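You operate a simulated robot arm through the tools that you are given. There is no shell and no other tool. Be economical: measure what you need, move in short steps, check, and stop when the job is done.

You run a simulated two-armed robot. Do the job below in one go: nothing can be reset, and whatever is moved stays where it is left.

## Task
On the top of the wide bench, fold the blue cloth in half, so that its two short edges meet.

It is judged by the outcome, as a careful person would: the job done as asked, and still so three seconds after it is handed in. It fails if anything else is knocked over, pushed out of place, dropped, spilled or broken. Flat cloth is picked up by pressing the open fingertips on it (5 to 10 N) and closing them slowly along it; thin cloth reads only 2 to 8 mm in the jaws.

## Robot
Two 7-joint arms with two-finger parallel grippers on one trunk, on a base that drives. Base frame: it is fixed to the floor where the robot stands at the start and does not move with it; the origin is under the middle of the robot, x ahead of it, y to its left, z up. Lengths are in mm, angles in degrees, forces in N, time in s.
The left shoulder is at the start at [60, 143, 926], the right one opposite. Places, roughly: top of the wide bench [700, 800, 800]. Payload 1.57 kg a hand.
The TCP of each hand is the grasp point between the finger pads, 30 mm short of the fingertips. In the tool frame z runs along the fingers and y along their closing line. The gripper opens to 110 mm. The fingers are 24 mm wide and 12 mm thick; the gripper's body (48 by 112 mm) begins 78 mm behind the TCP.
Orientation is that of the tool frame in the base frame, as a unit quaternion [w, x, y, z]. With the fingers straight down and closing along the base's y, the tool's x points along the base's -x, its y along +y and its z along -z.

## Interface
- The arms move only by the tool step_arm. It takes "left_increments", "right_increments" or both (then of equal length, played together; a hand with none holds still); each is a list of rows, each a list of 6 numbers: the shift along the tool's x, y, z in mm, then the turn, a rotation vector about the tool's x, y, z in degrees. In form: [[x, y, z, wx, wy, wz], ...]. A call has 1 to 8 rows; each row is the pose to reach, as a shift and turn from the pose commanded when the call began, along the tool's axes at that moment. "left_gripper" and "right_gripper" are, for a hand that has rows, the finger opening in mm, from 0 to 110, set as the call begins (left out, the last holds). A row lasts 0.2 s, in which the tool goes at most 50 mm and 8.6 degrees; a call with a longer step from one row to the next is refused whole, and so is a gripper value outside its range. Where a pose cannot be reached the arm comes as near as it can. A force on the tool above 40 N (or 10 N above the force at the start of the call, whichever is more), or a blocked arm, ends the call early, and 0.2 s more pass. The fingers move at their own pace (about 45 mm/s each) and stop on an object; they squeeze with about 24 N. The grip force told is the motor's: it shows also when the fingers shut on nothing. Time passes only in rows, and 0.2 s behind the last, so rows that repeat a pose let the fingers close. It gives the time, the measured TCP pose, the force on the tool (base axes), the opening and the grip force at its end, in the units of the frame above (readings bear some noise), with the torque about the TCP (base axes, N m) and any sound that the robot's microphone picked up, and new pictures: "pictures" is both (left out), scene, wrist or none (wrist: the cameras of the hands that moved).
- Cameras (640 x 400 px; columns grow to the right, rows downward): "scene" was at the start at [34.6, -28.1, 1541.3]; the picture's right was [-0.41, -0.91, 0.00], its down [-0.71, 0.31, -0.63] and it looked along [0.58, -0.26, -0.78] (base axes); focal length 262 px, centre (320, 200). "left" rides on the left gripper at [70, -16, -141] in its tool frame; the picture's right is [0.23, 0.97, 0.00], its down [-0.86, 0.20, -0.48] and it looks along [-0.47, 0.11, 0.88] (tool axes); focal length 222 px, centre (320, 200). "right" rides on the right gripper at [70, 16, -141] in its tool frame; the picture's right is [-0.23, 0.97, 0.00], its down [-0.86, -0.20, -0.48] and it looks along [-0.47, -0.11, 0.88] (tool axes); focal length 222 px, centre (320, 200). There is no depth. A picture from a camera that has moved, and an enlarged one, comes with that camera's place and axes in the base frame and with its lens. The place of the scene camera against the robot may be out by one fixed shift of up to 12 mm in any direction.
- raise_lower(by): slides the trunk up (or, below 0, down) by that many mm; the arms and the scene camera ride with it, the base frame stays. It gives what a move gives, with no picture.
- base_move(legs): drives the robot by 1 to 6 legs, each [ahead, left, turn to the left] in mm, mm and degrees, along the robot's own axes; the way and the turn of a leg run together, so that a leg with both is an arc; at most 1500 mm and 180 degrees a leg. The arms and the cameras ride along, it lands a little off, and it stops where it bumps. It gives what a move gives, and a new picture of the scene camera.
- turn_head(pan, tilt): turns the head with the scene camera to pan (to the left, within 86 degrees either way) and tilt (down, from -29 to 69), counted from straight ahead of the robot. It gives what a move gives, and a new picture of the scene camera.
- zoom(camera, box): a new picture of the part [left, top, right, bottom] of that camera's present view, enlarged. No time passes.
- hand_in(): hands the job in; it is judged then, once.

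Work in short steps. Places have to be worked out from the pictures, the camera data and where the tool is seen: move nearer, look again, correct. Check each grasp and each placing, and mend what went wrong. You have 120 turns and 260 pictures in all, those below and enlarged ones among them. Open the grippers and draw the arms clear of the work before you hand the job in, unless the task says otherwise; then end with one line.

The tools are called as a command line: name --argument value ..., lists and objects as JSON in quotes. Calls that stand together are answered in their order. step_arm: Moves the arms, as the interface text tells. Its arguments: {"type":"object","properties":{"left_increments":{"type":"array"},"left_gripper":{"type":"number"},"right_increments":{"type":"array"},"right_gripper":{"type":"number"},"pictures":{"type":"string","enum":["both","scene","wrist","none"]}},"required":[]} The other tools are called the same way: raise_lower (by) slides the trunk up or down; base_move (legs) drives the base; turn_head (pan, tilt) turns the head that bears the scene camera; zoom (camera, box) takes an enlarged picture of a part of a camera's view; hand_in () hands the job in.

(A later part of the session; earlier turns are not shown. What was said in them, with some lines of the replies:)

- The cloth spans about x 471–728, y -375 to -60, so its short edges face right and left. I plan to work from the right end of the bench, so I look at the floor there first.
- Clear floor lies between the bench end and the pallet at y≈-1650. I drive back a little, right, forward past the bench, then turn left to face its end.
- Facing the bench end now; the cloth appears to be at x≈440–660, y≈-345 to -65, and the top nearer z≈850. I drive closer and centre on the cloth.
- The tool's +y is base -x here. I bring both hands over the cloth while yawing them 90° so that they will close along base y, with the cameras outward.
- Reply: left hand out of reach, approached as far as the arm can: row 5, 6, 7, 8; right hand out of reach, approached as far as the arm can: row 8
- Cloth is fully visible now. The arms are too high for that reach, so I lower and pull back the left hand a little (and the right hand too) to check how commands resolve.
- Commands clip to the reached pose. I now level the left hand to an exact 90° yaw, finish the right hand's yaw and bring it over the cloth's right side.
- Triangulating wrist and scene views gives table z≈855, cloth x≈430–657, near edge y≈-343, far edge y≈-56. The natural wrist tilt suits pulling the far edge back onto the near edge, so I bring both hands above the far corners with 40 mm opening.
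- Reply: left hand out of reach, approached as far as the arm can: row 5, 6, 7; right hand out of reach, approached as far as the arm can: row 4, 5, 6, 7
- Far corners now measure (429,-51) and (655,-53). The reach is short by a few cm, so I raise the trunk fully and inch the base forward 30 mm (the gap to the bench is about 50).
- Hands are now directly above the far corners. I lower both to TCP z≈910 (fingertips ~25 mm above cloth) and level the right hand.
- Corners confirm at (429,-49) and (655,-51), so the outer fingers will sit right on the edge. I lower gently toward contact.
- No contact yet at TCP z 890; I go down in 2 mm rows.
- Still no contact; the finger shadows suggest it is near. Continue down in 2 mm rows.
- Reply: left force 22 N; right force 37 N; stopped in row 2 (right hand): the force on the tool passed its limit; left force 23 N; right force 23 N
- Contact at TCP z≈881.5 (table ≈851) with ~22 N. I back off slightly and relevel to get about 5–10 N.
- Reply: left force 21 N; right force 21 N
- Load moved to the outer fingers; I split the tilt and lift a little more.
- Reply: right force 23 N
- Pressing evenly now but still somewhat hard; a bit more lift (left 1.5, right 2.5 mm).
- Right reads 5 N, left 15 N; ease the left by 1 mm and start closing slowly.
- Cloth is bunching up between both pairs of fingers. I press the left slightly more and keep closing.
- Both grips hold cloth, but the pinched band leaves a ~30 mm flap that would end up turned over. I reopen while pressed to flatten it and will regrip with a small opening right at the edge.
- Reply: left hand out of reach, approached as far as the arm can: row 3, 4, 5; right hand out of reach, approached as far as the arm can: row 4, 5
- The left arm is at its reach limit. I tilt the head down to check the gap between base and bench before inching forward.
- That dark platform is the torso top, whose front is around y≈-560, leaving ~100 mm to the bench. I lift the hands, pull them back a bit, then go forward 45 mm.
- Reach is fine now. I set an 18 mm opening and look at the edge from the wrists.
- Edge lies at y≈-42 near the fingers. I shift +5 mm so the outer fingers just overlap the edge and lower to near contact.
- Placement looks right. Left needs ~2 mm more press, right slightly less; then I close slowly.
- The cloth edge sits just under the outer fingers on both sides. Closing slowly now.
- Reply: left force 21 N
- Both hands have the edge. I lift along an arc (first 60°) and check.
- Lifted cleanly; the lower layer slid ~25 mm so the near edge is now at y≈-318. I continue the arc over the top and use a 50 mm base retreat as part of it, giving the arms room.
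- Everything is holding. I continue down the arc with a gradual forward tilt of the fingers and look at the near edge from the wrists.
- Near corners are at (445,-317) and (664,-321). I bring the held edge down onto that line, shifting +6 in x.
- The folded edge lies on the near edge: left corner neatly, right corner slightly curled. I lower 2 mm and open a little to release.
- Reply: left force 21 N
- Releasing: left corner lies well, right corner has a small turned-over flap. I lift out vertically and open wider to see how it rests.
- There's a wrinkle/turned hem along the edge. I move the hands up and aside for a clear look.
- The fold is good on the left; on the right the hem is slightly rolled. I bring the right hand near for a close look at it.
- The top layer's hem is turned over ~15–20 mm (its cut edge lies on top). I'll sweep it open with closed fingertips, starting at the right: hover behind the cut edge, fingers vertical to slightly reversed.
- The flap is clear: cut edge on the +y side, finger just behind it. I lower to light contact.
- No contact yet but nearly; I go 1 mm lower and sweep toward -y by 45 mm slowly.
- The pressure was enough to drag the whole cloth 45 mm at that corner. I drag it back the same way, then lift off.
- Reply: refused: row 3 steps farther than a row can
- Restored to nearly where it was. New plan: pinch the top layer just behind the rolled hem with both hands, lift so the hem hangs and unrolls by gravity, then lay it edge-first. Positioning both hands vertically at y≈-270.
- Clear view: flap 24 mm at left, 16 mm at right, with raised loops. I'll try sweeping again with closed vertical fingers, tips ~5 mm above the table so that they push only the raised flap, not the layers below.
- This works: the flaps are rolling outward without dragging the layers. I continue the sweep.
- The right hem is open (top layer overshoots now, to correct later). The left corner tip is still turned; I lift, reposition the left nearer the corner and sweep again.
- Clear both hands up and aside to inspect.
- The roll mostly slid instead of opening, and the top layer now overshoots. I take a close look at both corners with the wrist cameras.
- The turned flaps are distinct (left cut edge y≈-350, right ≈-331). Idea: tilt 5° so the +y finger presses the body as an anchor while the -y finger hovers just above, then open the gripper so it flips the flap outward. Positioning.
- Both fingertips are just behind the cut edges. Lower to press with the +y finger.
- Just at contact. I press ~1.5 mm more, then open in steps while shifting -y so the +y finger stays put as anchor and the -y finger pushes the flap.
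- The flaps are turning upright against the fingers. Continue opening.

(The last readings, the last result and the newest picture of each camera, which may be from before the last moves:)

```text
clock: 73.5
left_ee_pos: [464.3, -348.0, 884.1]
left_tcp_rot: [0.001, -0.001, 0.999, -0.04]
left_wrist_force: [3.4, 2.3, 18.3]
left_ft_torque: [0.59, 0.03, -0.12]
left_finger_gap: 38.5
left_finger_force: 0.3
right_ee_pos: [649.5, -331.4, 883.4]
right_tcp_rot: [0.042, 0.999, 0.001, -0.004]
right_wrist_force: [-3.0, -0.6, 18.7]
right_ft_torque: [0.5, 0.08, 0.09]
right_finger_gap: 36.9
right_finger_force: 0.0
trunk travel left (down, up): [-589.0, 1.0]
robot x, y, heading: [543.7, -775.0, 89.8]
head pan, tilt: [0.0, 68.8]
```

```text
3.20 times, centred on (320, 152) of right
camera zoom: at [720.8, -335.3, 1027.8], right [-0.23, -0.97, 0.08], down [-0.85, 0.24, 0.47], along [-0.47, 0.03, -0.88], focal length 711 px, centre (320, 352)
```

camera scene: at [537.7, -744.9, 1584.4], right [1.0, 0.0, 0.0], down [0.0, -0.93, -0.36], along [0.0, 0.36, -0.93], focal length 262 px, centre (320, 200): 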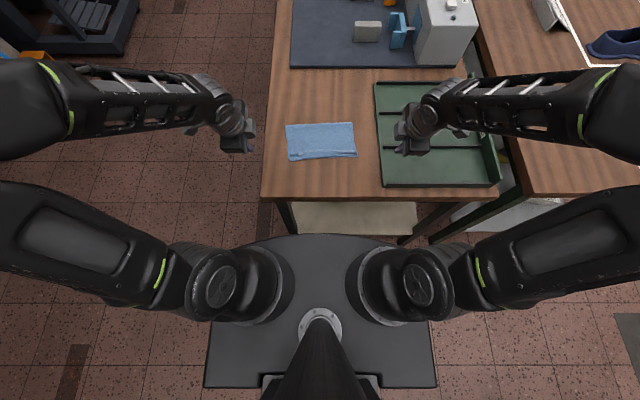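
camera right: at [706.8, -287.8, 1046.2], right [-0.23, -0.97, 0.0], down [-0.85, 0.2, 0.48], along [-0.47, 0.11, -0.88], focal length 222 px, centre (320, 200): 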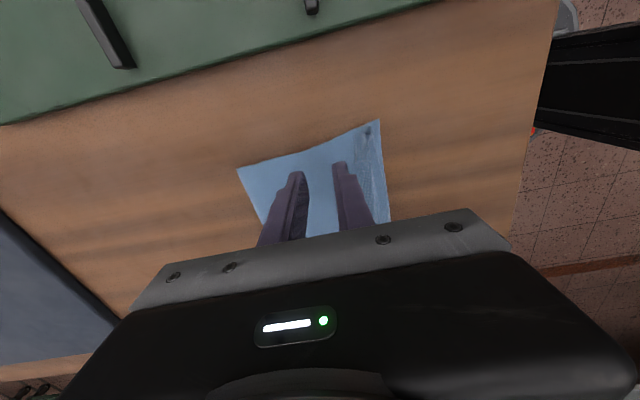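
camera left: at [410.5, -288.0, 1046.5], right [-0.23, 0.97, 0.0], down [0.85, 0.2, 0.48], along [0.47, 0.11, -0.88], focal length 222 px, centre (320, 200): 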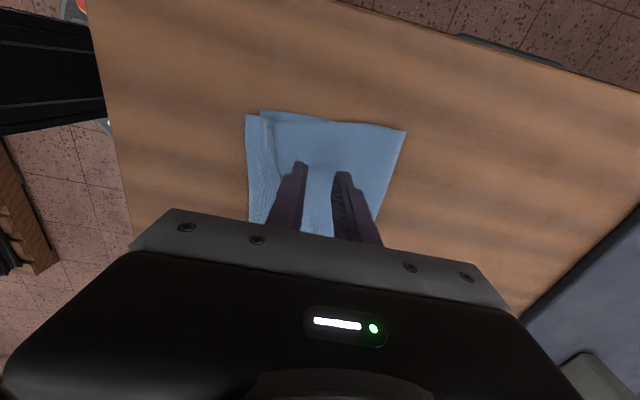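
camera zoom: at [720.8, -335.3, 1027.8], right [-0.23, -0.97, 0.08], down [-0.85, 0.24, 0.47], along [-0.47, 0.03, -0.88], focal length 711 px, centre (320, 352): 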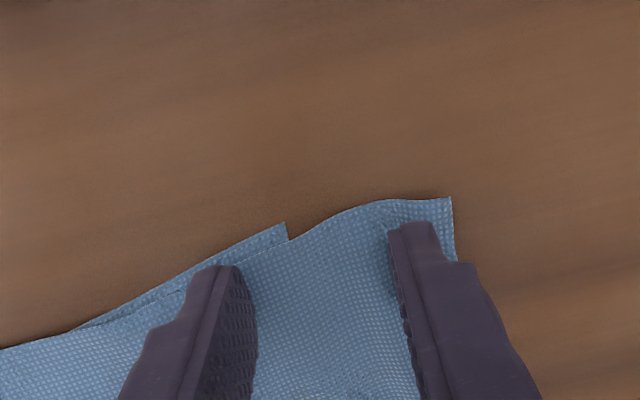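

Excellent, the hem flipped outward at both corners. One more opening step to lay it fully.

step_arm --left_increments '[[0, -5, 0, 0, 0, 0], [0, -9, 0, 0, 0, 0]]' --right_increments '[[0, 5, 0, 0, 0, 0], [0, 9, 0, 0, 0, 0]]' --left_gripper 56 --right_gripper 56 --pictures "none"

step_arm --left_increments '[[0, 0, -25, 0, 0, 0], [0, 0, -60, 0, 0, 0], [35, 0, -90, 0, 0, 0], [75, 0, -100, 0, 0, 0], [120, 0, -100, 0, 0, 0]]' --right_increments '[[0, 0, -25, 0, 0, 0], [0, 0, -60, 0, 0, 0], [35, 0, -90, 0, 0, 0], [75, 0, -100, 0, 0, 0], [120, 0, -100, 0, 0, 0]]' --pictures "none"

zoom --camera "scene" --box '[272, 120, 368, 180]'

```text
clock: 74.1
left_ee_pos: [463.8, -357.8, 884.6]
left_tcp_rot: [0.0, -0.001, 0.999, -0.04]
left_wrist_force: [-0.2, 3.3, 31.4]
left_ft_torque: [1.29, 0.13, 0.0]
left_finger_gap: 57.5
left_finger_force: 0.8
right_ee_pos: [649.2, -339.6, 883.5]
right_tcp_rot: [0.041, 0.999, 0.0, -0.004]
right_wrist_force: [-1.3, 1.7, 25.0]
right_ft_torque: [0.93, 0.07, 0.04]
right_finger_gap: 55.4
right_finger_force: 0.1
trunk travel left (down, up): [-589.0, 1.0]
robot x, y, heading: [543.0, -775.8, 90.2]
head pan, tilt: [0.0, 68.8]
```

```text
clock: 75.3
left_ee_pos: [345.6, -350.0, 983.2]
left_tcp_rot: [0.0, 0.0, 0.999, -0.043]
left_wrist_force: [-0.7, -0.4, -0.4]
left_ft_torque: [0.04, 0.04, 0.02]
left_finger_gap: 55.7
left_finger_force: 0.0
right_ee_pos: [772.7, -332.8, 980.5]
right_tcp_rot: [0.043, 0.999, 0.0, -0.004]
right_wrist_force: [0.1, -0.2, 0.0]
right_ft_torque: [-0.02, -0.01, -0.01]
right_finger_gap: 56.3
right_finger_force: 0.0
trunk travel left (down, up): [-589.0, 1.0]
robot x, y, heading: [542.9, -777.9, 89.7]
head pan, tilt: [0.0, 68.8]
```

```text
6.67 times, centred on (320, 150) of scene
camera zoom: at [537.9, -745.9, 1584.4], right [1.0, 0.0, 0.0], down [0.0, -0.93, -0.36], along [0.0, 0.36, -0.93], focal length 1748 px, centre (320, 533)
```

zoom: 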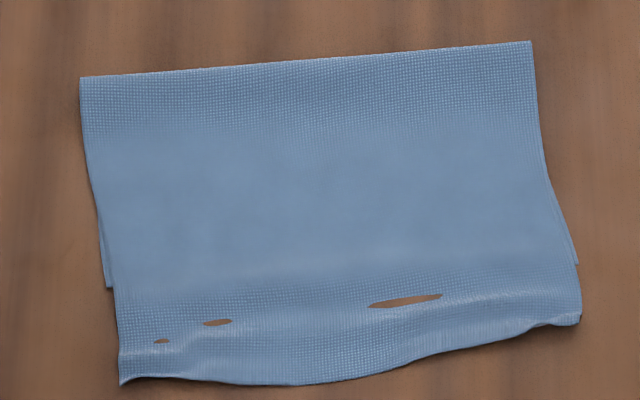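

The hem is flat now, but the top edge overshoots the lower one (left ≈50 mm, right ≈31 mm). I'll regrip the overhanging top edge with both hands, lift and refold it onto the lower edge. Moving above it.

step_arm --left_increments '[[-40, -4, 5, -1, 0, 0], [-80, -10, 20, -2, 0, 0], [-115, -16, 45, -3, 0, 0], [-136, -21, 70, -4, 0, 0], [-136, -21.7, 85, -5, 0, 0], [-136, -21.7, 85, -5, 0, 0]]' --right_increments '[[-40, 4, 5, 1, 0, 0], [-80, 8, 20, 2, 0, 0], [-115, 12, 45, 3, 0, 0], [-137, 15, 67, 4, 0, 0], [-137, 17, 82, 5, 0, 0], [-137, 17, 82, 5, 0, 0]]' --left_gripper 18 --right_gripper 18 --pictures "none"

zoom --camera "left" --box '[220, 90, 420, 215]'

zoom --camera "right" --box '[220, 90, 420, 215]'

```text
clock: 76.7
left_ee_pos: [482.5, -378.0, 899.4]
left_tcp_rot: [-0.001, 0.0, 1.0, 0.001]
left_wrist_force: [0.8, 1.1, 0.7]
left_ft_torque: [0.0, 0.0, 0.0]
left_finger_gap: 17.8
left_finger_force: 0.0
right_ee_pos: [632.5, -357.1, 902.4]
right_tcp_rot: [0.0, 1.0, 0.0, -0.003]
right_wrist_force: [0.9, -0.5, 0.8]
right_ft_torque: [-0.01, -0.02, 0.0]
right_finger_gap: 17.8
right_finger_force: 0.0
trunk travel left (down, up): [-589.0, 1.0]
robot x, y, heading: [542.7, -777.9, 89.9]
head pan, tilt: [0.0, 68.8]
```

```text
3.20 times, centred on (320, 152) of left
camera zoom: at [412.6, -395.0, 1040.5], right [-0.23, 0.97, 0.0], down [0.85, 0.2, 0.48], along [0.47, 0.11, -0.88], focal length 711 px, centre (320, 352)
```

zoom: 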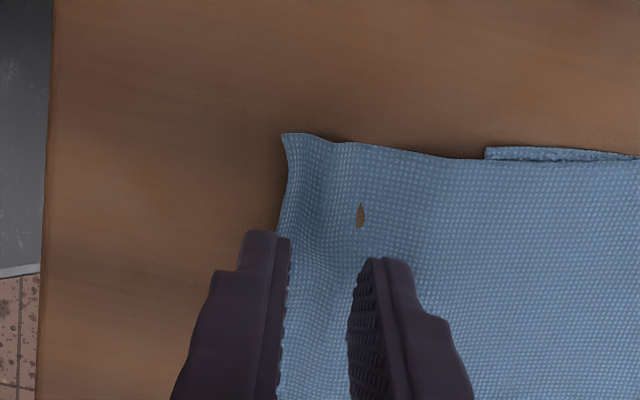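

```text
3.20 times, centred on (320, 152) of right
camera zoom: at [702.6, -373.3, 1045.9], right [-0.23, -0.97, 0.0], down [-0.85, 0.2, 0.48], along [-0.47, 0.11, -0.88], focal length 711 px, centre (320, 352)
```

zoom: 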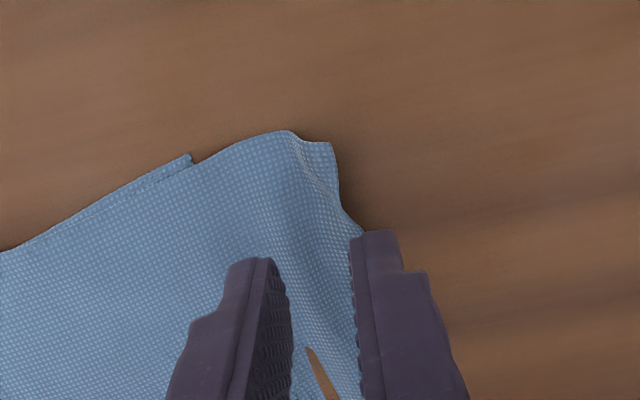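

Positions are right at the edge on both sides. Lowering to contact.

step_arm --left_increments '[[0, 0, 6, 0, 0, 0], [0, 0, 11, 0, 0, 0], [0, 0, 15, 0, 0, 0], [0, 0, 17.5, 0, 0, 0], [0, 0, 18.5, 0, 0, 0]]' --right_increments '[[0, 0, 6, 0, 0, 0], [0, 0, 12, 0, 0, 0], [0, 0, 17, 0, 0, 0], [0, 0, 20, 0, 0, 0], [0, 0, 21, 0, 0, 0]]' --pictures "none"

```text
clock: 77.9
left_ee_pos: [480.0, -378.1, 881.7]
left_tcp_rot: [0.0, 0.0, 1.0, 0.001]
left_wrist_force: [0.3, 0.2, -0.5]
left_ft_torque: [0.01, -0.01, 0.0]
left_finger_gap: 18.0
left_finger_force: 0.1
right_ee_pos: [631.6, -356.5, 881.1]
right_tcp_rot: [0.0, 1.0, 0.0, -0.003]
right_wrist_force: [0.4, -0.9, 7.2]
right_ft_torque: [-0.1, -0.03, -0.02]
right_finger_gap: 18.2
right_finger_force: 0.4
trunk travel left (down, up): [-589.0, 1.0]
robot x, y, heading: [542.0, -774.1, 90.2]
head pan, tilt: [0.0, 68.8]
```

Right has contact at 7 N; bring the left down ~2 mm.

step_arm --left_increments '[[0, 0, 1, 0, 0, 0], [0, 0, 2, 0, 0, 0]]' --pictures "none"

zoom --camera "left" --box '[250, 120, 410, 220]'

zoom --camera "right" --box '[240, 120, 400, 220]'

```text
clock: 78.5
left_ee_pos: [479.7, -377.9, 880.5]
left_tcp_rot: [0.0, -0.001, 1.0, 0.002]
left_wrist_force: [0.7, -1.7, 12.6]
left_ft_torque: [-0.16, -0.02, 0.03]
left_finger_gap: 19.1
left_finger_force: 0.6
right_ee_pos: [632.7, -357.1, 880.9]
right_tcp_rot: [0.0, 1.0, 0.001, -0.003]
right_wrist_force: [0.7, 0.7, 4.5]
right_ft_torque: [0.01, -0.02, 0.02]
right_finger_gap: 17.7
right_finger_force: 0.0
trunk travel left (down, up): [-589.0, 1.0]
robot x, y, heading: [543.6, -776.9, 89.9]
head pan, tilt: [0.0, 68.8]
```

```text
4.00 times, centred on (330, 170) of left
camera zoom: at [411.3, -393.9, 1022.0], right [-0.23, 0.97, 0.0], down [0.85, 0.2, 0.48], along [0.47, 0.11, -0.88], focal length 888 px, centre (280, 320)
```

zoom: 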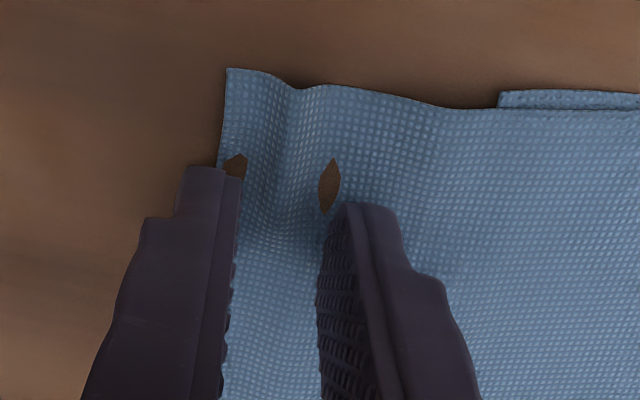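

```text
4.00 times, centred on (320, 170) of right
camera zoom: at [703.4, -372.5, 1024.6], right [-0.23, -0.97, 0.0], down [-0.85, 0.2, 0.48], along [-0.47, 0.11, -0.87], focal length 888 px, centre (320, 320)
```

zoom: 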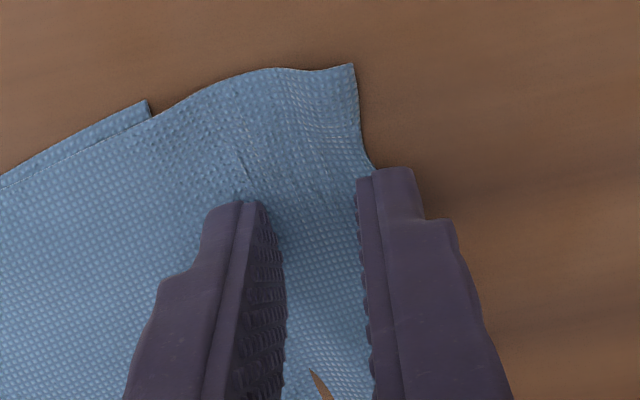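

Both grips straddle the edge well. Close slowly.

step_arm --left_increments '[[0, 0, -0.4, 0, 0, 0]]' --right_increments '[[0, 0, 0.3, 0, 0, 0]]' --left_gripper 13 --right_gripper 13 --pictures "none"

step_arm --left_increments '[[0, 0, 0, 0, 0, 0]]' --right_increments '[[0, 0, 0, 0, 0, 0]]' --left_gripper 8 --right_gripper 8 --pictures "none"

step_arm --left_increments '[[0, 0, 0, 0, 0, 0], [0, 0, 0, 0, 0, 0]]' --right_increments '[[0, 0, 0, 0, 0, 0], [0, 0, 0, 0, 0, 0]]' --left_gripper 0 --right_gripper 0 --pictures "none"

step_arm --left_increments '[[0, 3, -10, 0, 0, 0], [0, 10, -25, 0, 0, 0], [0, 18, -40, 0, 0, 0]]' --right_increments '[[0, -3, -10, 0, 0, 0], [0, -10, -25, 0, 0, 0], [0, -18, -40, 0, 0, 0]]' --pictures "wrist"

```text
clock: 78.9
left_ee_pos: [481.1, -378.2, 881.0]
left_tcp_rot: [0.001, -0.001, 1.0, 0.002]
left_wrist_force: [-1.1, 0.5, 16.6]
left_ft_torque: [-0.07, 0.07, -0.01]
left_finger_gap: 11.6
left_finger_force: 0.0
right_ee_pos: [632.1, -356.8, 880.8]
right_tcp_rot: [0.0, 1.0, 0.0, -0.004]
right_wrist_force: [0.0, -1.1, 2.5]
right_ft_torque: [-0.03, -0.01, -0.01]
right_finger_gap: 13.1
right_finger_force: 0.3
trunk travel left (down, up): [-589.0, 1.0]
robot x, y, heading: [544.7, -773.4, 90.3]
head pan, tilt: [0.0, 68.8]
```

```text
clock: 79.3
left_ee_pos: [481.1, -377.8, 880.9]
left_tcp_rot: [0.001, 0.0, 1.0, 0.001]
left_wrist_force: [-2.9, -3.0, 23.4]
left_ft_torque: [-0.14, 0.05, -0.02]
left_finger_gap: 8.4
left_finger_force: 0.5
right_ee_pos: [631.4, -357.6, 881.2]
right_tcp_rot: [-0.001, 1.0, 0.0, -0.003]
right_wrist_force: [-0.2, -0.2, -0.1]
right_ft_torque: [0.0, -0.01, -0.01]
right_finger_gap: 7.7
right_finger_force: 0.0
trunk travel left (down, up): [-589.0, 1.0]
robot x, y, heading: [545.8, -773.0, 90.0]
head pan, tilt: [0.0, 68.8]
```

```text
clock: 79.9
left_ee_pos: [482.0, -379.4, 881.5]
left_tcp_rot: [0.0, 0.0, 1.0, 0.002]
left_wrist_force: [-1.0, -4.5, 27.5]
left_ft_torque: [-0.17, 0.0, -0.01]
left_finger_gap: 2.0
left_finger_force: 23.0
right_ee_pos: [631.8, -356.0, 882.6]
right_tcp_rot: [-0.001, 1.0, 0.0, -0.003]
right_wrist_force: [0.2, -0.4, 0.0]
right_ft_torque: [-0.02, -0.01, 0.0]
right_finger_gap: 0.2
right_finger_force: 20.9
trunk travel left (down, up): [-589.0, 1.0]
robot x, y, heading: [541.9, -775.7, 89.8]
head pan, tilt: [0.0, 68.8]
```

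```text
clock: 80.7
left_ee_pos: [481.8, -361.5, 919.5]
left_tcp_rot: [-0.001, -0.001, 1.0, 0.0]
left_wrist_force: [-0.4, -0.2, 0.3]
left_ft_torque: [-0.01, 0.04, 0.02]
left_finger_gap: 1.9
left_finger_force: 23.6
right_ee_pos: [633.9, -337.5, 921.5]
right_tcp_rot: [-0.001, 1.0, 0.0, -0.003]
right_wrist_force: [1.3, -0.1, 0.1]
right_ft_torque: [0.01, 0.0, 0.0]
right_finger_gap: 0.0
right_finger_force: 21.4
trunk travel left (down, up): [-589.0, 1.0]
robot x, y, heading: [541.9, -774.0, 90.0]
head pan, tilt: [0.0, 68.8]
camera right: at [704.3, -352.9, 1065.0], right [-0.23, -0.97, 0.0], down [-0.85, 0.2, 0.48], along [-0.47, 0.11, -0.88], focal length 222 px, centre (320, 200)
camera left: at [412.2, -376.4, 1060.1], right [-0.23, 0.97, 0.0], down [0.86, 0.2, 0.48], along [0.47, 0.11, -0.88], focal length 222 px, centre (320, 200)
```

right: 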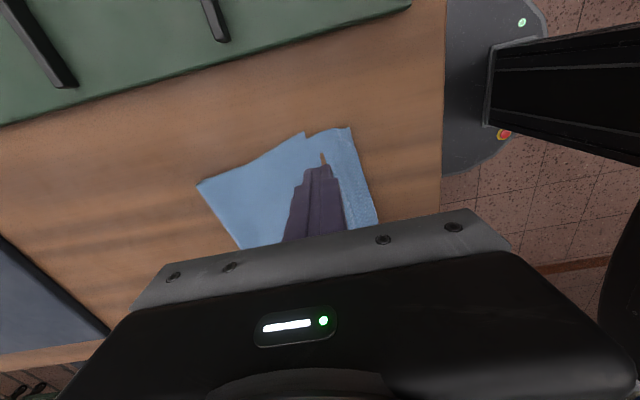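
left: 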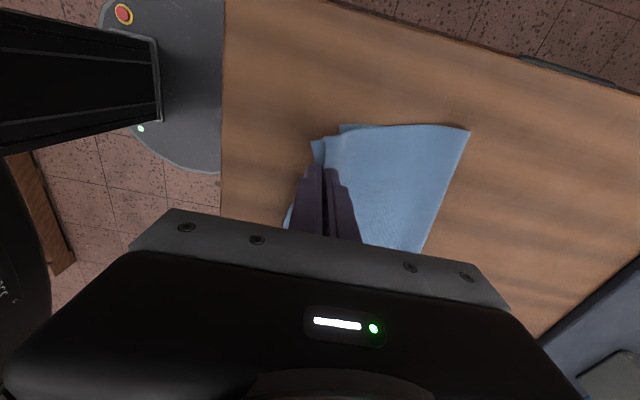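

Left holds the cloth, the right slipped off (gap 0). Left keeps holding; I look at the right edge to regrip.

step_arm --right_increments '[[8, 6, 0, 0, 0, 0], [15, 12, 0, 0, 0, 0], [15, 12, 10, 0, 0, 0]]' --right_gripper 24 --pictures "none"

zoom --camera "right" --box '[220, 90, 420, 215]'

```text
clock: 81.5
left_ee_pos: [480.8, -359.8, 919.5]
left_tcp_rot: [0.0, -0.001, 1.0, 0.0]
left_wrist_force: [-0.3, 0.0, 0.0]
left_ft_torque: [-0.02, -0.01, -0.01]
left_finger_gap: 1.8
left_finger_force: 23.4
right_ee_pos: [647.8, -348.6, 910.2]
right_tcp_rot: [0.001, 1.0, 0.001, -0.002]
right_wrist_force: [0.0, 0.7, 0.9]
right_ft_torque: [0.0, 0.0, 0.0]
right_finger_gap: 23.9
right_finger_force: 0.1
trunk travel left (down, up): [-589.0, 1.0]
robot x, y, heading: [543.4, -777.7, 90.0]
head pan, tilt: [0.0, 68.8]
```

```text
3.20 times, centred on (320, 152) of right
camera zoom: at [718.7, -364.7, 1052.8], right [-0.23, -0.97, 0.0], down [-0.85, 0.2, 0.48], along [-0.47, 0.11, -0.88], focal length 711 px, centre (320, 352)
```

zoom: 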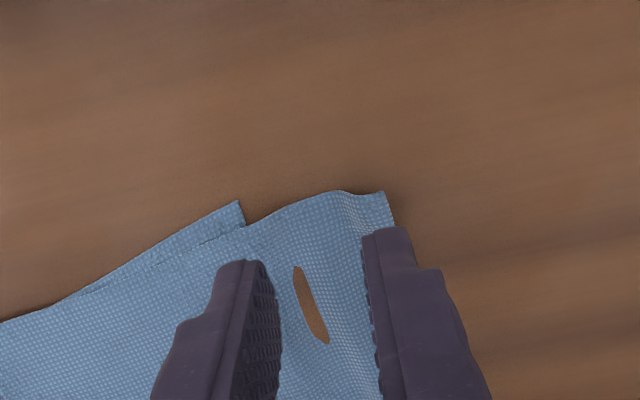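

I aim a few mm further inside the edge with firmer pressure for the right hand.

step_arm --right_increments '[[-2, 3.5, 8, 0, 0, 0], [-4, 3.5, 16, 0, 0, 0], [-4, 3.5, 24, 0, 0, 0], [-4, 3.5, 28, 0, 0, 0], [-4, 3.5, 30.5, 0, 0, 0]]' --right_gripper 22 --pictures "none"

zoom --camera "right" --box '[240, 120, 400, 220]'

```text
clock: 82.7
left_ee_pos: [481.0, -360.7, 918.8]
left_tcp_rot: [0.001, 0.0, 1.0, 0.001]
left_wrist_force: [0.8, -0.1, 0.2]
left_ft_torque: [0.04, -0.06, -0.01]
left_finger_gap: 1.8
left_finger_force: 23.1
right_ee_pos: [644.0, -352.8, 880.6]
right_tcp_rot: [-0.002, 1.0, 0.0, -0.004]
right_wrist_force: [2.0, -2.4, 22.1]
right_ft_torque: [0.1, -0.12, -0.01]
right_finger_gap: 21.6
right_finger_force: 0.1
trunk travel left (down, up): [-589.0, 1.0]
robot x, y, heading: [542.4, -774.2, 90.2]
head pan, tilt: [0.0, 68.8]
```

```text
4.00 times, centred on (320, 170) of right
camera zoom: at [714.6, -369.2, 1024.5], right [-0.23, -0.97, 0.0], down [-0.85, 0.2, 0.49], along [-0.47, 0.11, -0.87], focal length 888 px, centre (320, 320)
```

zoom: 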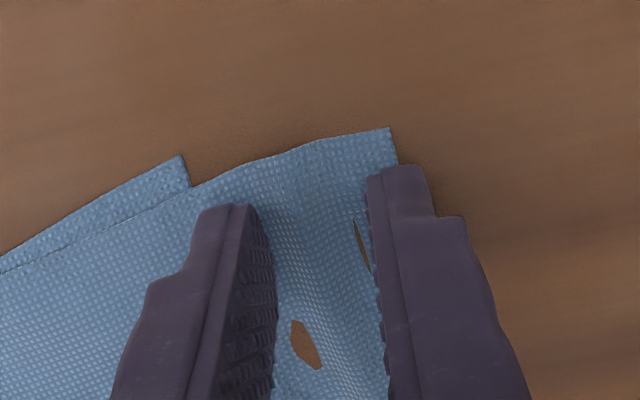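

Pressed at ~20 N with the edge under the outer finger. Ease 1 mm and close slowly.

step_arm --right_increments '[[0, 0, -0.8, 0, 0, 0]]' --right_gripper 15 --pictures "none"

step_arm --right_increments '[[0, 0, 0, 0, 0, 0]]' --right_gripper 9 --pictures "none"

step_arm --right_increments '[[0, 0, 0, 0, 0, 0], [0, 0, 0, 0, 0, 0]]' --right_gripper 0 --pictures "none"

zoom --camera "right" --box '[240, 120, 400, 220]'

```text
clock: 83.1
left_ee_pos: [481.2, -361.5, 920.5]
left_tcp_rot: [0.0, -0.001, 1.0, 0.001]
left_wrist_force: [-0.5, -0.1, -1.0]
left_ft_torque: [0.05, -0.01, -0.01]
left_finger_gap: 2.0
left_finger_force: 23.3
right_ee_pos: [642.9, -352.2, 881.9]
right_tcp_rot: [-0.001, 1.0, 0.001, -0.003]
right_wrist_force: [-0.9, 0.8, 17.2]
right_ft_torque: [0.23, -0.04, -0.01]
right_finger_gap: 14.4
right_finger_force: 0.1
trunk travel left (down, up): [-589.0, 1.0]
robot x, y, heading: [544.4, -773.2, 89.9]
head pan, tilt: [0.0, 68.8]
```

```text
clock: 83.5
left_ee_pos: [480.7, -362.1, 919.1]
left_tcp_rot: [0.0, -0.001, 1.0, 0.001]
left_wrist_force: [0.4, 0.1, 0.6]
left_ft_torque: [0.02, -0.03, 0.03]
left_finger_gap: 1.8
left_finger_force: 23.4
right_ee_pos: [642.8, -352.9, 880.8]
right_tcp_rot: [-0.001, 1.0, 0.0, -0.003]
right_wrist_force: [-1.0, 2.0, 19.7]
right_ft_torque: [0.25, -0.04, 0.02]
right_finger_gap: 8.6
right_finger_force: 0.1
trunk travel left (down, up): [-589.0, 1.0]
robot x, y, heading: [543.5, -776.2, 90.3]
head pan, tilt: [0.0, 68.8]
```

```text
clock: 84.1
left_ee_pos: [481.4, -361.4, 918.0]
left_tcp_rot: [0.0, -0.001, 1.0, 0.001]
left_wrist_force: [-1.0, 0.3, -0.1]
left_ft_torque: [-0.01, 0.0, 0.04]
left_finger_gap: 1.9
left_finger_force: 23.9
right_ee_pos: [643.3, -352.8, 880.8]
right_tcp_rot: [-0.001, 1.0, 0.0, -0.003]
right_wrist_force: [0.0, 5.5, 21.6]
right_ft_torque: [0.3, -0.12, 0.04]
right_finger_gap: 1.9
right_finger_force: 23.4
trunk travel left (down, up): [-589.0, 1.0]
robot x, y, heading: [542.5, -773.2, 89.8]
head pan, tilt: [0.0, 68.8]
```

```text
4.00 times, centred on (320, 170) of right
camera zoom: at [714.5, -368.3, 1024.6], right [-0.23, -0.97, 0.0], down [-0.85, 0.2, 0.48], along [-0.47, 0.11, -0.87], focal length 888 px, centre (320, 320)
```

zoom: 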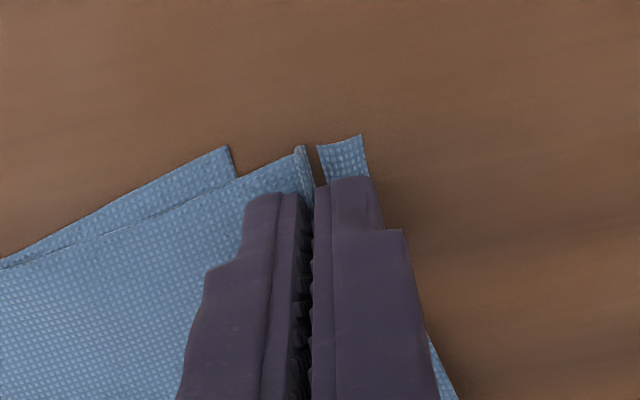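

Both grip now (1.9 mm). I lift the right to match, then swing both hands up and back over (+y), partially unrolling so the crease can move to the true middle, spreading the hands slightly to remove wrinkles.

step_arm --right_increments '[[0, 0, -10, 0, 0, 0], [0, -8, -25, 0, 0, 0], [0, -18, -39, 0, 0, 0]]' --pictures "none"

step_arm --left_increments '[[1, 15, -20, 0, 0, 0], [2, 35, -40, 0, 0, 0], [3, 60, -58, 0, 0, 0], [4, 85, -70, 0, 0, 0], [5, 110, -75, 0, 0, 0], [6, 135, -76, 0, 0, 0], [7, 160, -74, 0, 0, 0], [8, 183, -72, 0, 0, 0]]' --right_increments '[[1, -14, -20, 0, 0, 0], [2, -32, -40, 0, 0, 0], [3, -56, -58, 0, 0, 0], [4, -79, -70, 0, 0, 0], [5, -102, -75, 0, 0, 0], [6, -125, -76, 0, 0, 0], [6, -149, -74, 0, 0, 0], [6, -170, -72, 0, 0, 0]]'

```text
clock: 84.9
left_ee_pos: [481.2, -361.0, 919.4]
left_tcp_rot: [0.0, -0.001, 1.0, 0.0]
left_wrist_force: [-0.7, -0.5, 0.1]
left_ft_torque: [0.02, 0.0, -0.02]
left_finger_gap: 1.9
left_finger_force: 23.3
right_ee_pos: [645.4, -334.8, 919.9]
right_tcp_rot: [0.001, 1.0, 0.0, -0.002]
right_wrist_force: [0.8, -0.6, 0.9]
right_ft_torque: [0.03, -0.04, -0.02]
right_finger_gap: 1.9
right_finger_force: 23.1
trunk travel left (down, up): [-589.0, 1.0]
robot x, y, heading: [545.3, -771.8, 90.0]
head pan, tilt: [0.0, 68.8]
```

```text
clock: 86.7
left_ee_pos: [473.3, -174.7, 992.3]
left_tcp_rot: [0.0, 0.0, 1.0, 0.0]
left_wrist_force: [1.8, 0.6, 0.2]
left_ft_torque: [0.02, -0.07, 0.03]
left_finger_gap: 1.8
left_finger_force: 23.6
right_ee_pos: [648.4, -164.2, 989.3]
right_tcp_rot: [0.0, 1.0, 0.001, -0.003]
right_wrist_force: [-1.3, 0.8, -0.1]
right_ft_torque: [0.02, 0.0, 0.01]
right_finger_gap: 1.6
right_finger_force: 23.1
trunk travel left (down, up): [-589.0, 1.0]
robot x, y, heading: [543.7, -771.3, 90.1]
head pan, tilt: [0.0, 68.8]
camera scene: at [537.7, -744.3, 1584.4], right [1.0, 0.0, 0.0], down [0.0, -0.93, -0.36], along [0.0, 0.36, -0.93], focal length 262 px, centre (320, 200)
camera right: at [719.5, -180.4, 1133.7], right [-0.23, -0.97, 0.0], down [-0.85, 0.2, 0.48], along [-0.47, 0.11, -0.88], focal length 222 px, centre (320, 200)
camera left: at [403.9, -190.5, 1133.2], right [-0.23, 0.97, 0.0], down [0.85, 0.2, 0.48], along [0.47, 0.11, -0.88], focal length 222 px, centre (320, 200)
```

scene: 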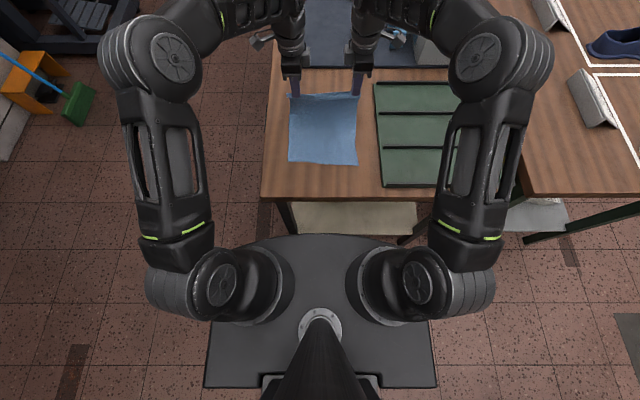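
right: 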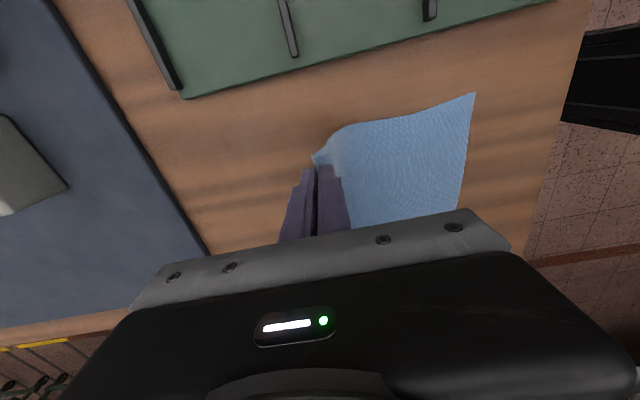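
left: 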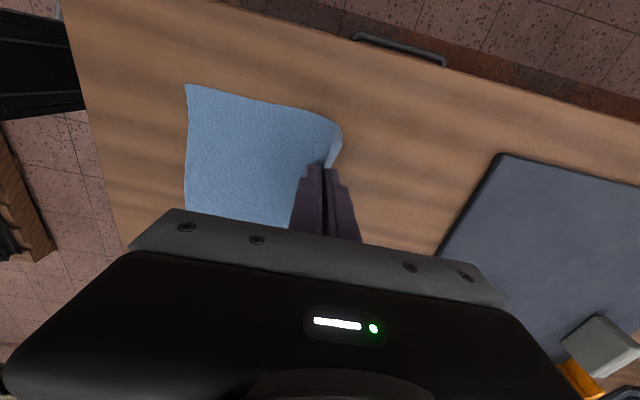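

The crease has unrolled; the lower edge now is at (446,-336) left and (663,-349) right. Targets: left hand y≈-325, right y≈-333. Now I bring the top layer back along the arc, first part.

step_arm --left_increments '[[0, -13, -4, 0, 0, 0], [0, -27, -8, 0, 0, 0], [0, -40, -11, 0, 0, 0], [-1, -52, -11, 0, 0, 0], [-1, -64, -10, 0, 0, 0], [-1, -75, -6, 0, 0, 0], [-2, -90, 4, 0, 0, 0], [-2, -105, 14, 0, 0, 0]]' --right_increments '[[0, 15, -4, 0, 0, 0], [0, 31, -8, 0, 0, 0], [0, 46, -12, 0, 0, 0], [0, 60, -12, 0, 0, 0], [0, 74, -11, 0, 0, 0], [0, 86, -8, 0, 0, 0], [0, 103, 2, 0, 0, 0], [0, 119, 12, 0, 0, 0]]'

```text
clock: 88.5
left_ee_pos: [475.8, -279.7, 979.6]
left_tcp_rot: [0.0, -0.001, 1.0, 0.001]
left_wrist_force: [0.2, 0.0, 0.1]
left_ft_torque: [0.03, 0.03, 0.01]
left_finger_gap: 1.9
left_finger_force: 22.9
right_ee_pos: [649.7, -284.7, 979.1]
right_tcp_rot: [0.0, 1.0, 0.0, -0.003]
right_wrist_force: [-0.2, -1.0, 0.0]
right_ft_torque: [-0.05, -0.03, 0.0]
right_finger_gap: 1.9
right_finger_force: 23.5
trunk travel left (down, up): [-589.0, 1.0]
robot x, y, heading: [546.0, -774.1, 90.0]
head pan, tilt: [0.0, 68.8]
camera scene: at [537.6, -745.9, 1584.4], right [1.0, 0.0, 0.0], down [0.0, -0.93, -0.36], along [0.0, 0.36, -0.93], focal length 262 px, centre (320, 200)
camera right: at [720.4, -300.8, 1122.8], right [-0.23, -0.97, 0.0], down [-0.85, 0.2, 0.48], along [-0.47, 0.11, -0.88], focal length 222 px, centre (320, 200)
camera left: at [406.8, -295.5, 1119.1], right [-0.23, 0.97, 0.0], down [0.86, 0.2, 0.48], along [0.47, 0.11, -0.88], focal length 222 px, centre (320, 200)
```

scene: 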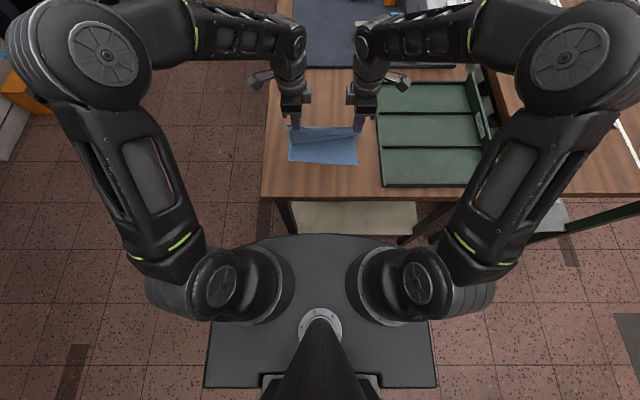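
right: 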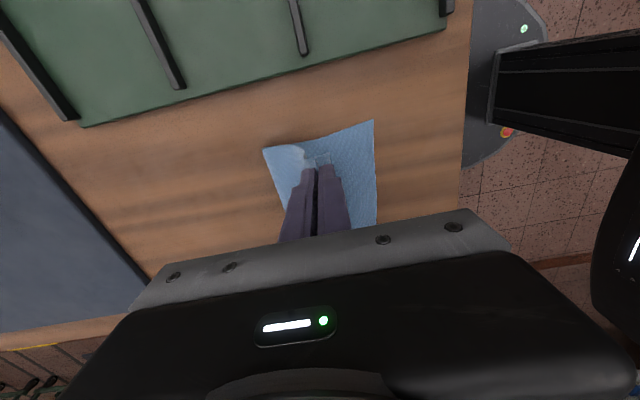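
left: 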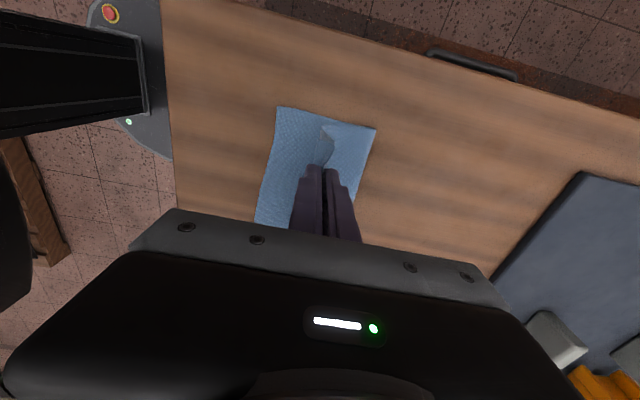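

Lower corners are stable. Final descent of the arc.

step_arm --left_increments '[[0, -10, 11, 0, 0, 0], [0, -20, 23, 0, 0, 0], [0, -28, 35, 0, 0, 0], [0, -34, 48, 0, 0, 0], [0, -38, 60, 0, 0, 0], [0, -41, 72, 0, 0, 0], [0, -43, 85, 0, 0, 0], [0, -44, 94, 0, 0, 0]]' --right_increments '[[0, 11, 11, 0, 0, 0], [0, 21, 23, 0, 0, 0], [0, 30, 35, 0, 0, 0], [0, 37, 48, 0, 0, 0], [0, 43, 60, 0, 0, 0], [0, 47, 72, 0, 0, 0], [0, 50, 85, 0, 0, 0], [0, 51, 94, 0, 0, 0]]' --pictures "none"

zoom --camera "left" --box '[220, 90, 460, 240]'

zoom --camera "right" --box '[180, 90, 420, 240]'

```text
clock: 90.3
left_ee_pos: [473.9, -324.7, 882.9]
left_tcp_rot: [0.0, -0.001, 1.0, 0.001]
left_wrist_force: [0.3, 0.3, 2.3]
left_ft_torque: [0.01, -0.02, 0.04]
left_finger_gap: 1.6
left_finger_force: 23.8
right_ee_pos: [647.7, -336.9, 887.2]
right_tcp_rot: [0.0, 1.0, -0.001, -0.004]
right_wrist_force: [0.1, -0.4, 0.0]
right_ft_torque: [-0.01, 0.01, 0.03]
right_finger_gap: 2.0
right_finger_force: 22.7
trunk travel left (down, up): [-589.0, 1.0]
robot x, y, heading: [544.4, -774.0, 89.8]
head pan, tilt: [0.0, 68.8]
```

```text
2.67 times, centred on (340, 165) of left
camera zoom: at [405.2, -340.7, 1024.4], right [-0.23, 0.97, 0.0], down [0.86, 0.2, 0.48], along [0.47, 0.11, -0.88], focal length 592 px, centre (267, 293)
```

zoom: 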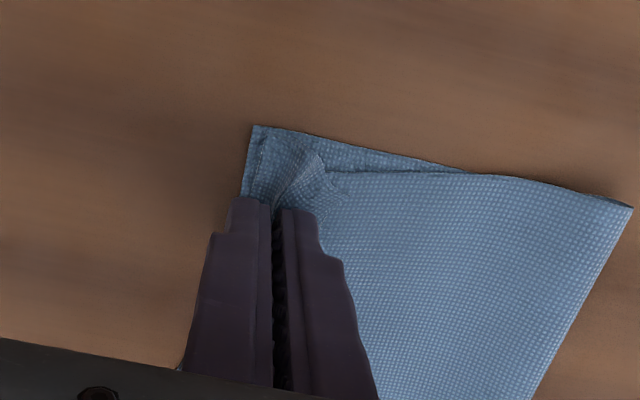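

```text
2.67 times, centred on (300, 165) of right
camera zoom: at [719.3, -352.4, 1030.8], right [-0.23, -0.97, 0.0], down [-0.85, 0.2, 0.48], along [-0.47, 0.11, -0.88], focal length 592 px, centre (373, 293)
```

zoom: 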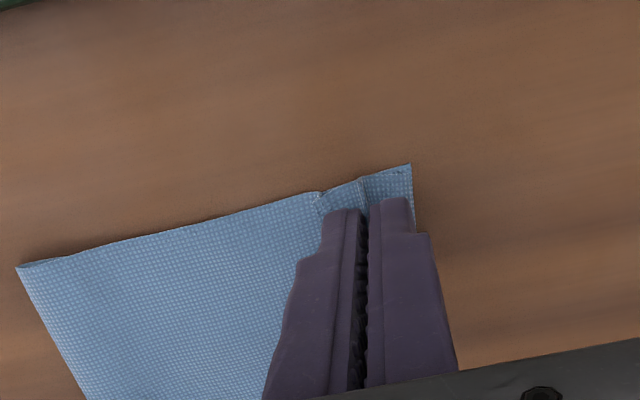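

Both top corners lie on the lower corners. I lower the right a bit and release gently.

step_arm --left_increments '[[0, 0, -0.5, 0, 0, 0], [0, 0, -0.5, 0, 0, 0]]' --right_increments '[[0, 0, 1.5, 0, 0, 0], [0, 0, 3, 0, 0, 0]]' --left_gripper 8 --right_gripper 1 --pictures "none"

step_arm --left_increments '[[0, 0, -1, 0, 0, 0], [0, 0, -1, 0, 0, 0]]' --right_increments '[[0, 0, 0, 0, 0, 0], [0, 0, 0, 0, 0, 0]]' --left_gripper 22 --right_gripper 20 --pictures "none"

step_arm --left_increments '[[0, 0, -12, 0, 0, 0], [0, 0, -30, 0, 0, 0], [0, 0, -60, 0, 0, 0], [35, 0, -90, 0, 0, 0], [75, 0, -100, 0, 0, 0], [120, 0, -100, 0, 0, 0]]' --right_increments '[[0, 0, -12, 0, 0, 0], [0, 0, -30, 0, 0, 0], [0, 0, -60, 0, 0, 0], [35, 0, -90, 0, 0, 0], [75, 0, -100, 0, 0, 0], [120, 0, -100, 0, 0, 0]]' --pictures "none"

zoom --camera "scene" --box '[272, 115, 368, 175]'

```text
clock: 90.9
left_ee_pos: [474.9, -324.9, 884.1]
left_tcp_rot: [0.0, 0.0, 1.0, 0.0]
left_wrist_force: [1.2, 0.2, 0.7]
left_ft_torque: [-0.02, -0.03, -0.02]
left_finger_gap: 7.8
left_finger_force: 0.1
right_ee_pos: [647.7, -334.5, 883.3]
right_tcp_rot: [0.0, 1.0, 0.0, -0.005]
right_wrist_force: [-1.0, -0.7, 1.4]
right_ft_torque: [-0.01, -0.02, -0.03]
right_finger_gap: 1.6
right_finger_force: 23.9
trunk travel left (down, up): [-589.0, 1.0]
robot x, y, heading: [541.4, -774.4, 90.1]
head pan, tilt: [0.0, 68.8]
```

```text
clock: 91.5
left_ee_pos: [473.7, -325.6, 885.1]
left_tcp_rot: [0.0, 0.0, 1.0, 0.001]
left_wrist_force: [-0.6, -0.7, -0.6]
left_ft_torque: [-0.02, -0.01, 0.0]
left_finger_gap: 21.5
left_finger_force: 0.1
right_ee_pos: [648.2, -335.8, 883.2]
right_tcp_rot: [0.0, 1.0, 0.0, -0.004]
right_wrist_force: [0.8, 0.0, 0.1]
right_ft_torque: [0.02, 0.01, 0.02]
right_finger_gap: 19.5
right_finger_force: 0.2
trunk travel left (down, up): [-589.0, 1.0]
robot x, y, heading: [544.3, -775.9, 89.9]
head pan, tilt: [0.0, 68.8]
```

```text
clock: 92.9
left_ee_pos: [356.1, -324.2, 985.4]
left_tcp_rot: [-0.001, 0.001, 1.0, 0.001]
left_wrist_force: [-0.1, 0.8, -0.1]
left_ft_torque: [0.01, -0.01, 0.01]
left_finger_gap: 22.2
left_finger_force: 0.0
right_ee_pos: [767.3, -334.2, 980.4]
right_tcp_rot: [0.001, 1.0, 0.001, -0.003]
right_wrist_force: [-0.5, 0.1, -0.4]
right_ft_torque: [0.0, -0.02, 0.01]
right_finger_gap: 19.9
right_finger_force: 0.1
trunk travel left (down, up): [-589.0, 1.0]
robot x, y, heading: [542.5, -775.2, 90.2]
head pan, tilt: [0.0, 68.8]
```

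```text
6.67 times, centred on (320, 145) of scene
camera zoom: at [537.6, -745.9, 1584.4], right [1.0, 0.0, 0.0], down [0.0, -0.93, -0.36], along [0.0, 0.36, -0.93], focal length 1748 px, centre (320, 567)
```

zoom: 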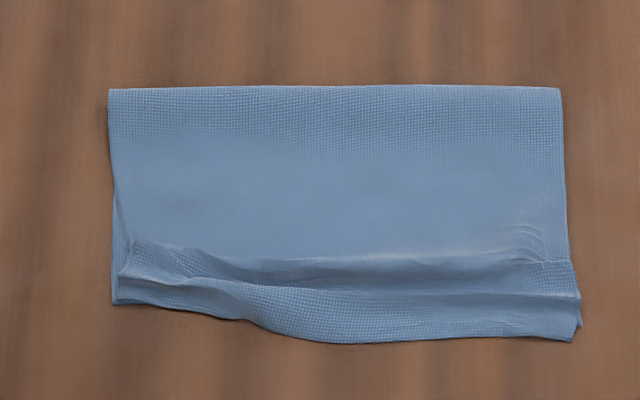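

The edges now meet approximately with some waves left. I check both corners closely.

step_arm --left_increments '[[-40, 10, 10, 0, 0, 0], [-75, 25, 25, 0, 0, 0], [-90, 35, 35, 0, 0, 0]]' --right_increments '[[-40, -10, 10, 0, 0, 0], [-75, -25, 25, 0, 0, 0], [-85, -35, 35, 0, 0, 0]]' --left_gripper 0 --right_gripper 0 --pictures "none"

zoom --camera "left" --box '[200, 90, 440, 240]'

zoom --camera "right" --box '[200, 90, 440, 240]'

```text
clock: 93.7
left_ee_pos: [446.3, -286.8, 950.6]
left_tcp_rot: [-0.001, -0.001, 1.0, 0.0]
left_wrist_force: [0.9, 0.0, 0.4]
left_ft_torque: [0.01, 0.01, 0.0]
left_finger_gap: 0.0
left_finger_force: 21.2
right_ee_pos: [683.7, -298.3, 946.5]
right_tcp_rot: [0.0, 1.0, 0.0, -0.003]
right_wrist_force: [-0.1, 0.1, 0.2]
right_ft_torque: [0.02, -0.01, 0.05]
right_finger_gap: 0.0
right_finger_force: 21.3
trunk travel left (down, up): [-589.0, 1.0]
robot x, y, heading: [544.9, -773.9, 90.1]
head pan, tilt: [0.0, 68.8]
```

```text
2.67 times, centred on (320, 165) of left
camera zoom: at [377.3, -303.2, 1092.2], right [-0.23, 0.97, 0.0], down [0.85, 0.2, 0.48], along [0.47, 0.11, -0.88], focal length 592 px, centre (320, 293)
```

zoom: 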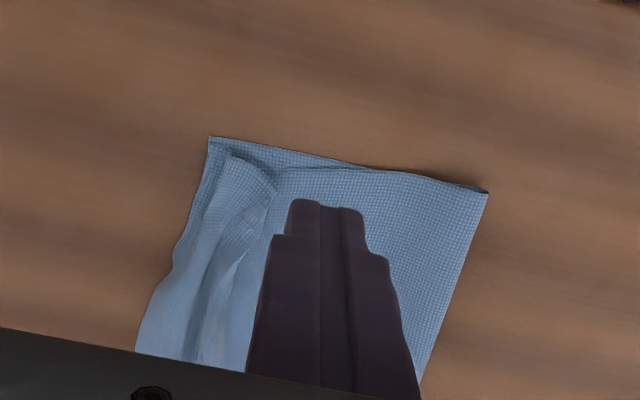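

```text
2.67 times, centred on (320, 165) of right
camera zoom: at [755.1, -313.3, 1090.4], right [-0.23, -0.97, 0.0], down [-0.85, 0.2, 0.48], along [-0.47, 0.11, -0.88], focal length 592 px, centre (320, 293)
```

zoom: 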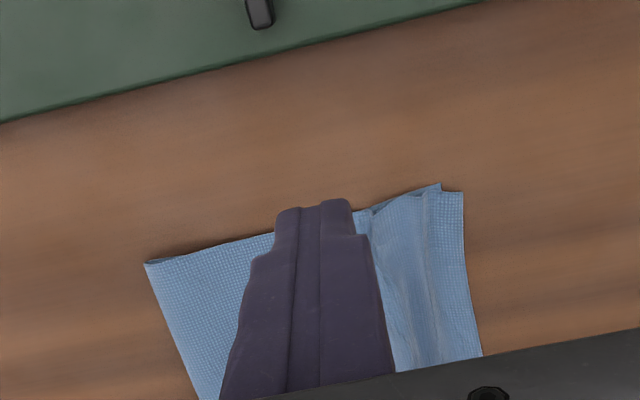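

Corner gaps are about 11 mm on each side, hem not turned, and the folded length (~141 mm) is half the cloth. I draw the arms clear, open the grippers, and do a final check.

step_arm --left_increments '[[10, 0, -30, 0, 0, 0], [40, -10, -60, 0, 0, 0], [80, -20, -85, 0, 0, 0], [110, -30, -100, 0, 0, 0], [140, -40, -100, 0, 0, 0]]' --right_increments '[[10, 0, -30, 0, 0, 0], [40, 10, -60, 0, 0, 0], [80, 20, -85, 0, 0, 0], [110, 30, -100, 0, 0, 0], [140, 40, -100, 0, 0, 0]]' --left_gripper 60 --right_gripper 60 --pictures "scene"

zoom --camera "scene" --box '[272, 115, 368, 175]'

```text
clock: 94.9
left_ee_pos: [303.3, -328.6, 1049.9]
left_tcp_rot: [0.0, 0.0, 1.0, 0.001]
left_wrist_force: [-0.4, 0.1, -0.2]
left_ft_torque: [-0.03, -0.02, 0.01]
left_finger_gap: 59.9
left_finger_force: 0.0
right_ee_pos: [825.7, -340.8, 1047.8]
right_tcp_rot: [0.0, 1.0, 0.0, -0.003]
right_wrist_force: [-0.3, 0.0, 0.0]
right_ft_torque: [0.0, 0.0, -0.01]
right_finger_gap: 60.0
right_finger_force: 0.2
trunk travel left (down, up): [-589.0, 1.0]
robot x, y, heading: [546.2, -775.4, 89.9]
head pan, tilt: [0.0, 68.8]
camera scene: at [537.7, -746.1, 1584.4], right [1.0, 0.0, 0.0], down [0.0, -0.93, -0.36], along [0.0, 0.36, -0.93], focal length 262 px, centre (320, 200)
```

scene: 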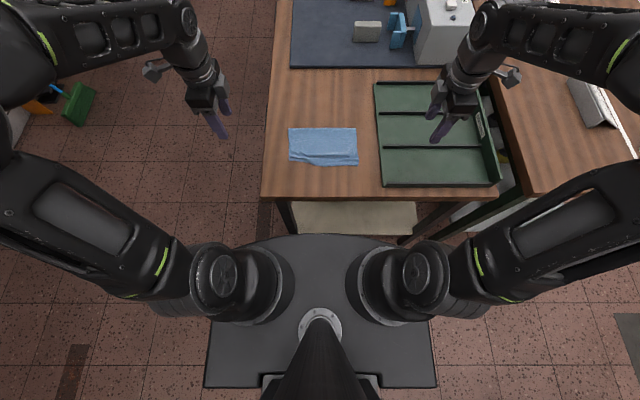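

```text
6.67 times, centred on (320, 145) of scene
camera zoom: at [537.7, -746.1, 1584.4], right [1.0, 0.0, 0.0], down [0.0, -0.93, -0.36], along [0.0, 0.36, -0.93], focal length 1748 px, centre (320, 567)
```

zoom: 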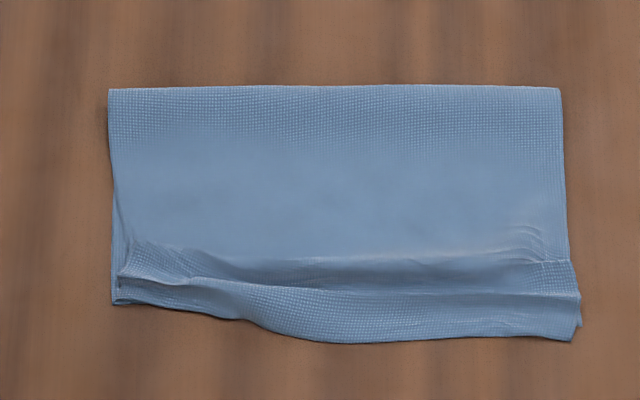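

zoom --camera "scene" --box '[284, 145, 316, 165]'

zoom --camera "scene" --box '[330, 148, 362, 168]'

```text
16.00 times, centred on (300, 155) of scene
camera zoom: at [537.7, -746.1, 1584.4], right [1.0, 0.0, 0.0], down [0.0, -0.93, -0.36], along [0.0, 0.36, -0.93], focal length 4195 px, centre (640, 920)
```

zoom: 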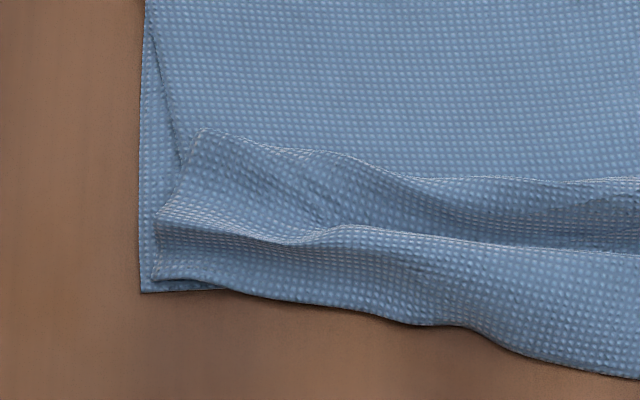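

```text
16.00 times, centred on (346, 158) of scene
camera zoom: at [537.7, -746.1, 1584.4], right [1.0, 0.0, 0.0], down [0.0, -0.93, -0.36], along [0.0, 0.36, -0.93], focal length 4195 px, centre (-96, 872)
```

zoom: 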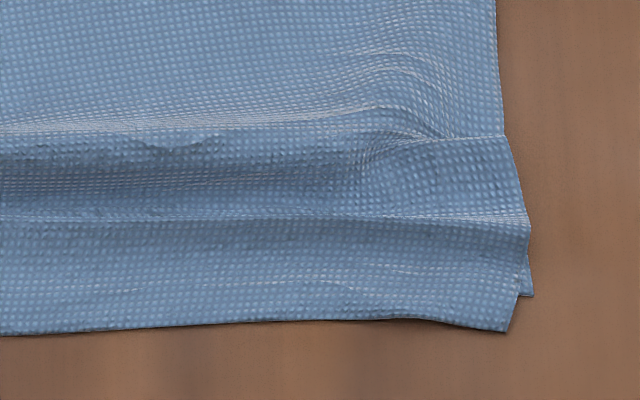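

The top and lower corners coincide within a few millimetres on the left and about 8 mm on the right. The hem lies flat, and the arms are clear with the grippers open, so I hand it in.

hand_in

```text
The job is handed in.
```

The blue cloth is folded in half on the wide bench: the short edges' corners are about 5 mm apart on the left and 8 mm on the right. The top layer's edge sticks out up to about 14 mm mid-edge, and two shallow waves remain along it. Nothing else was moved, and the arms are clear with the grippers open.
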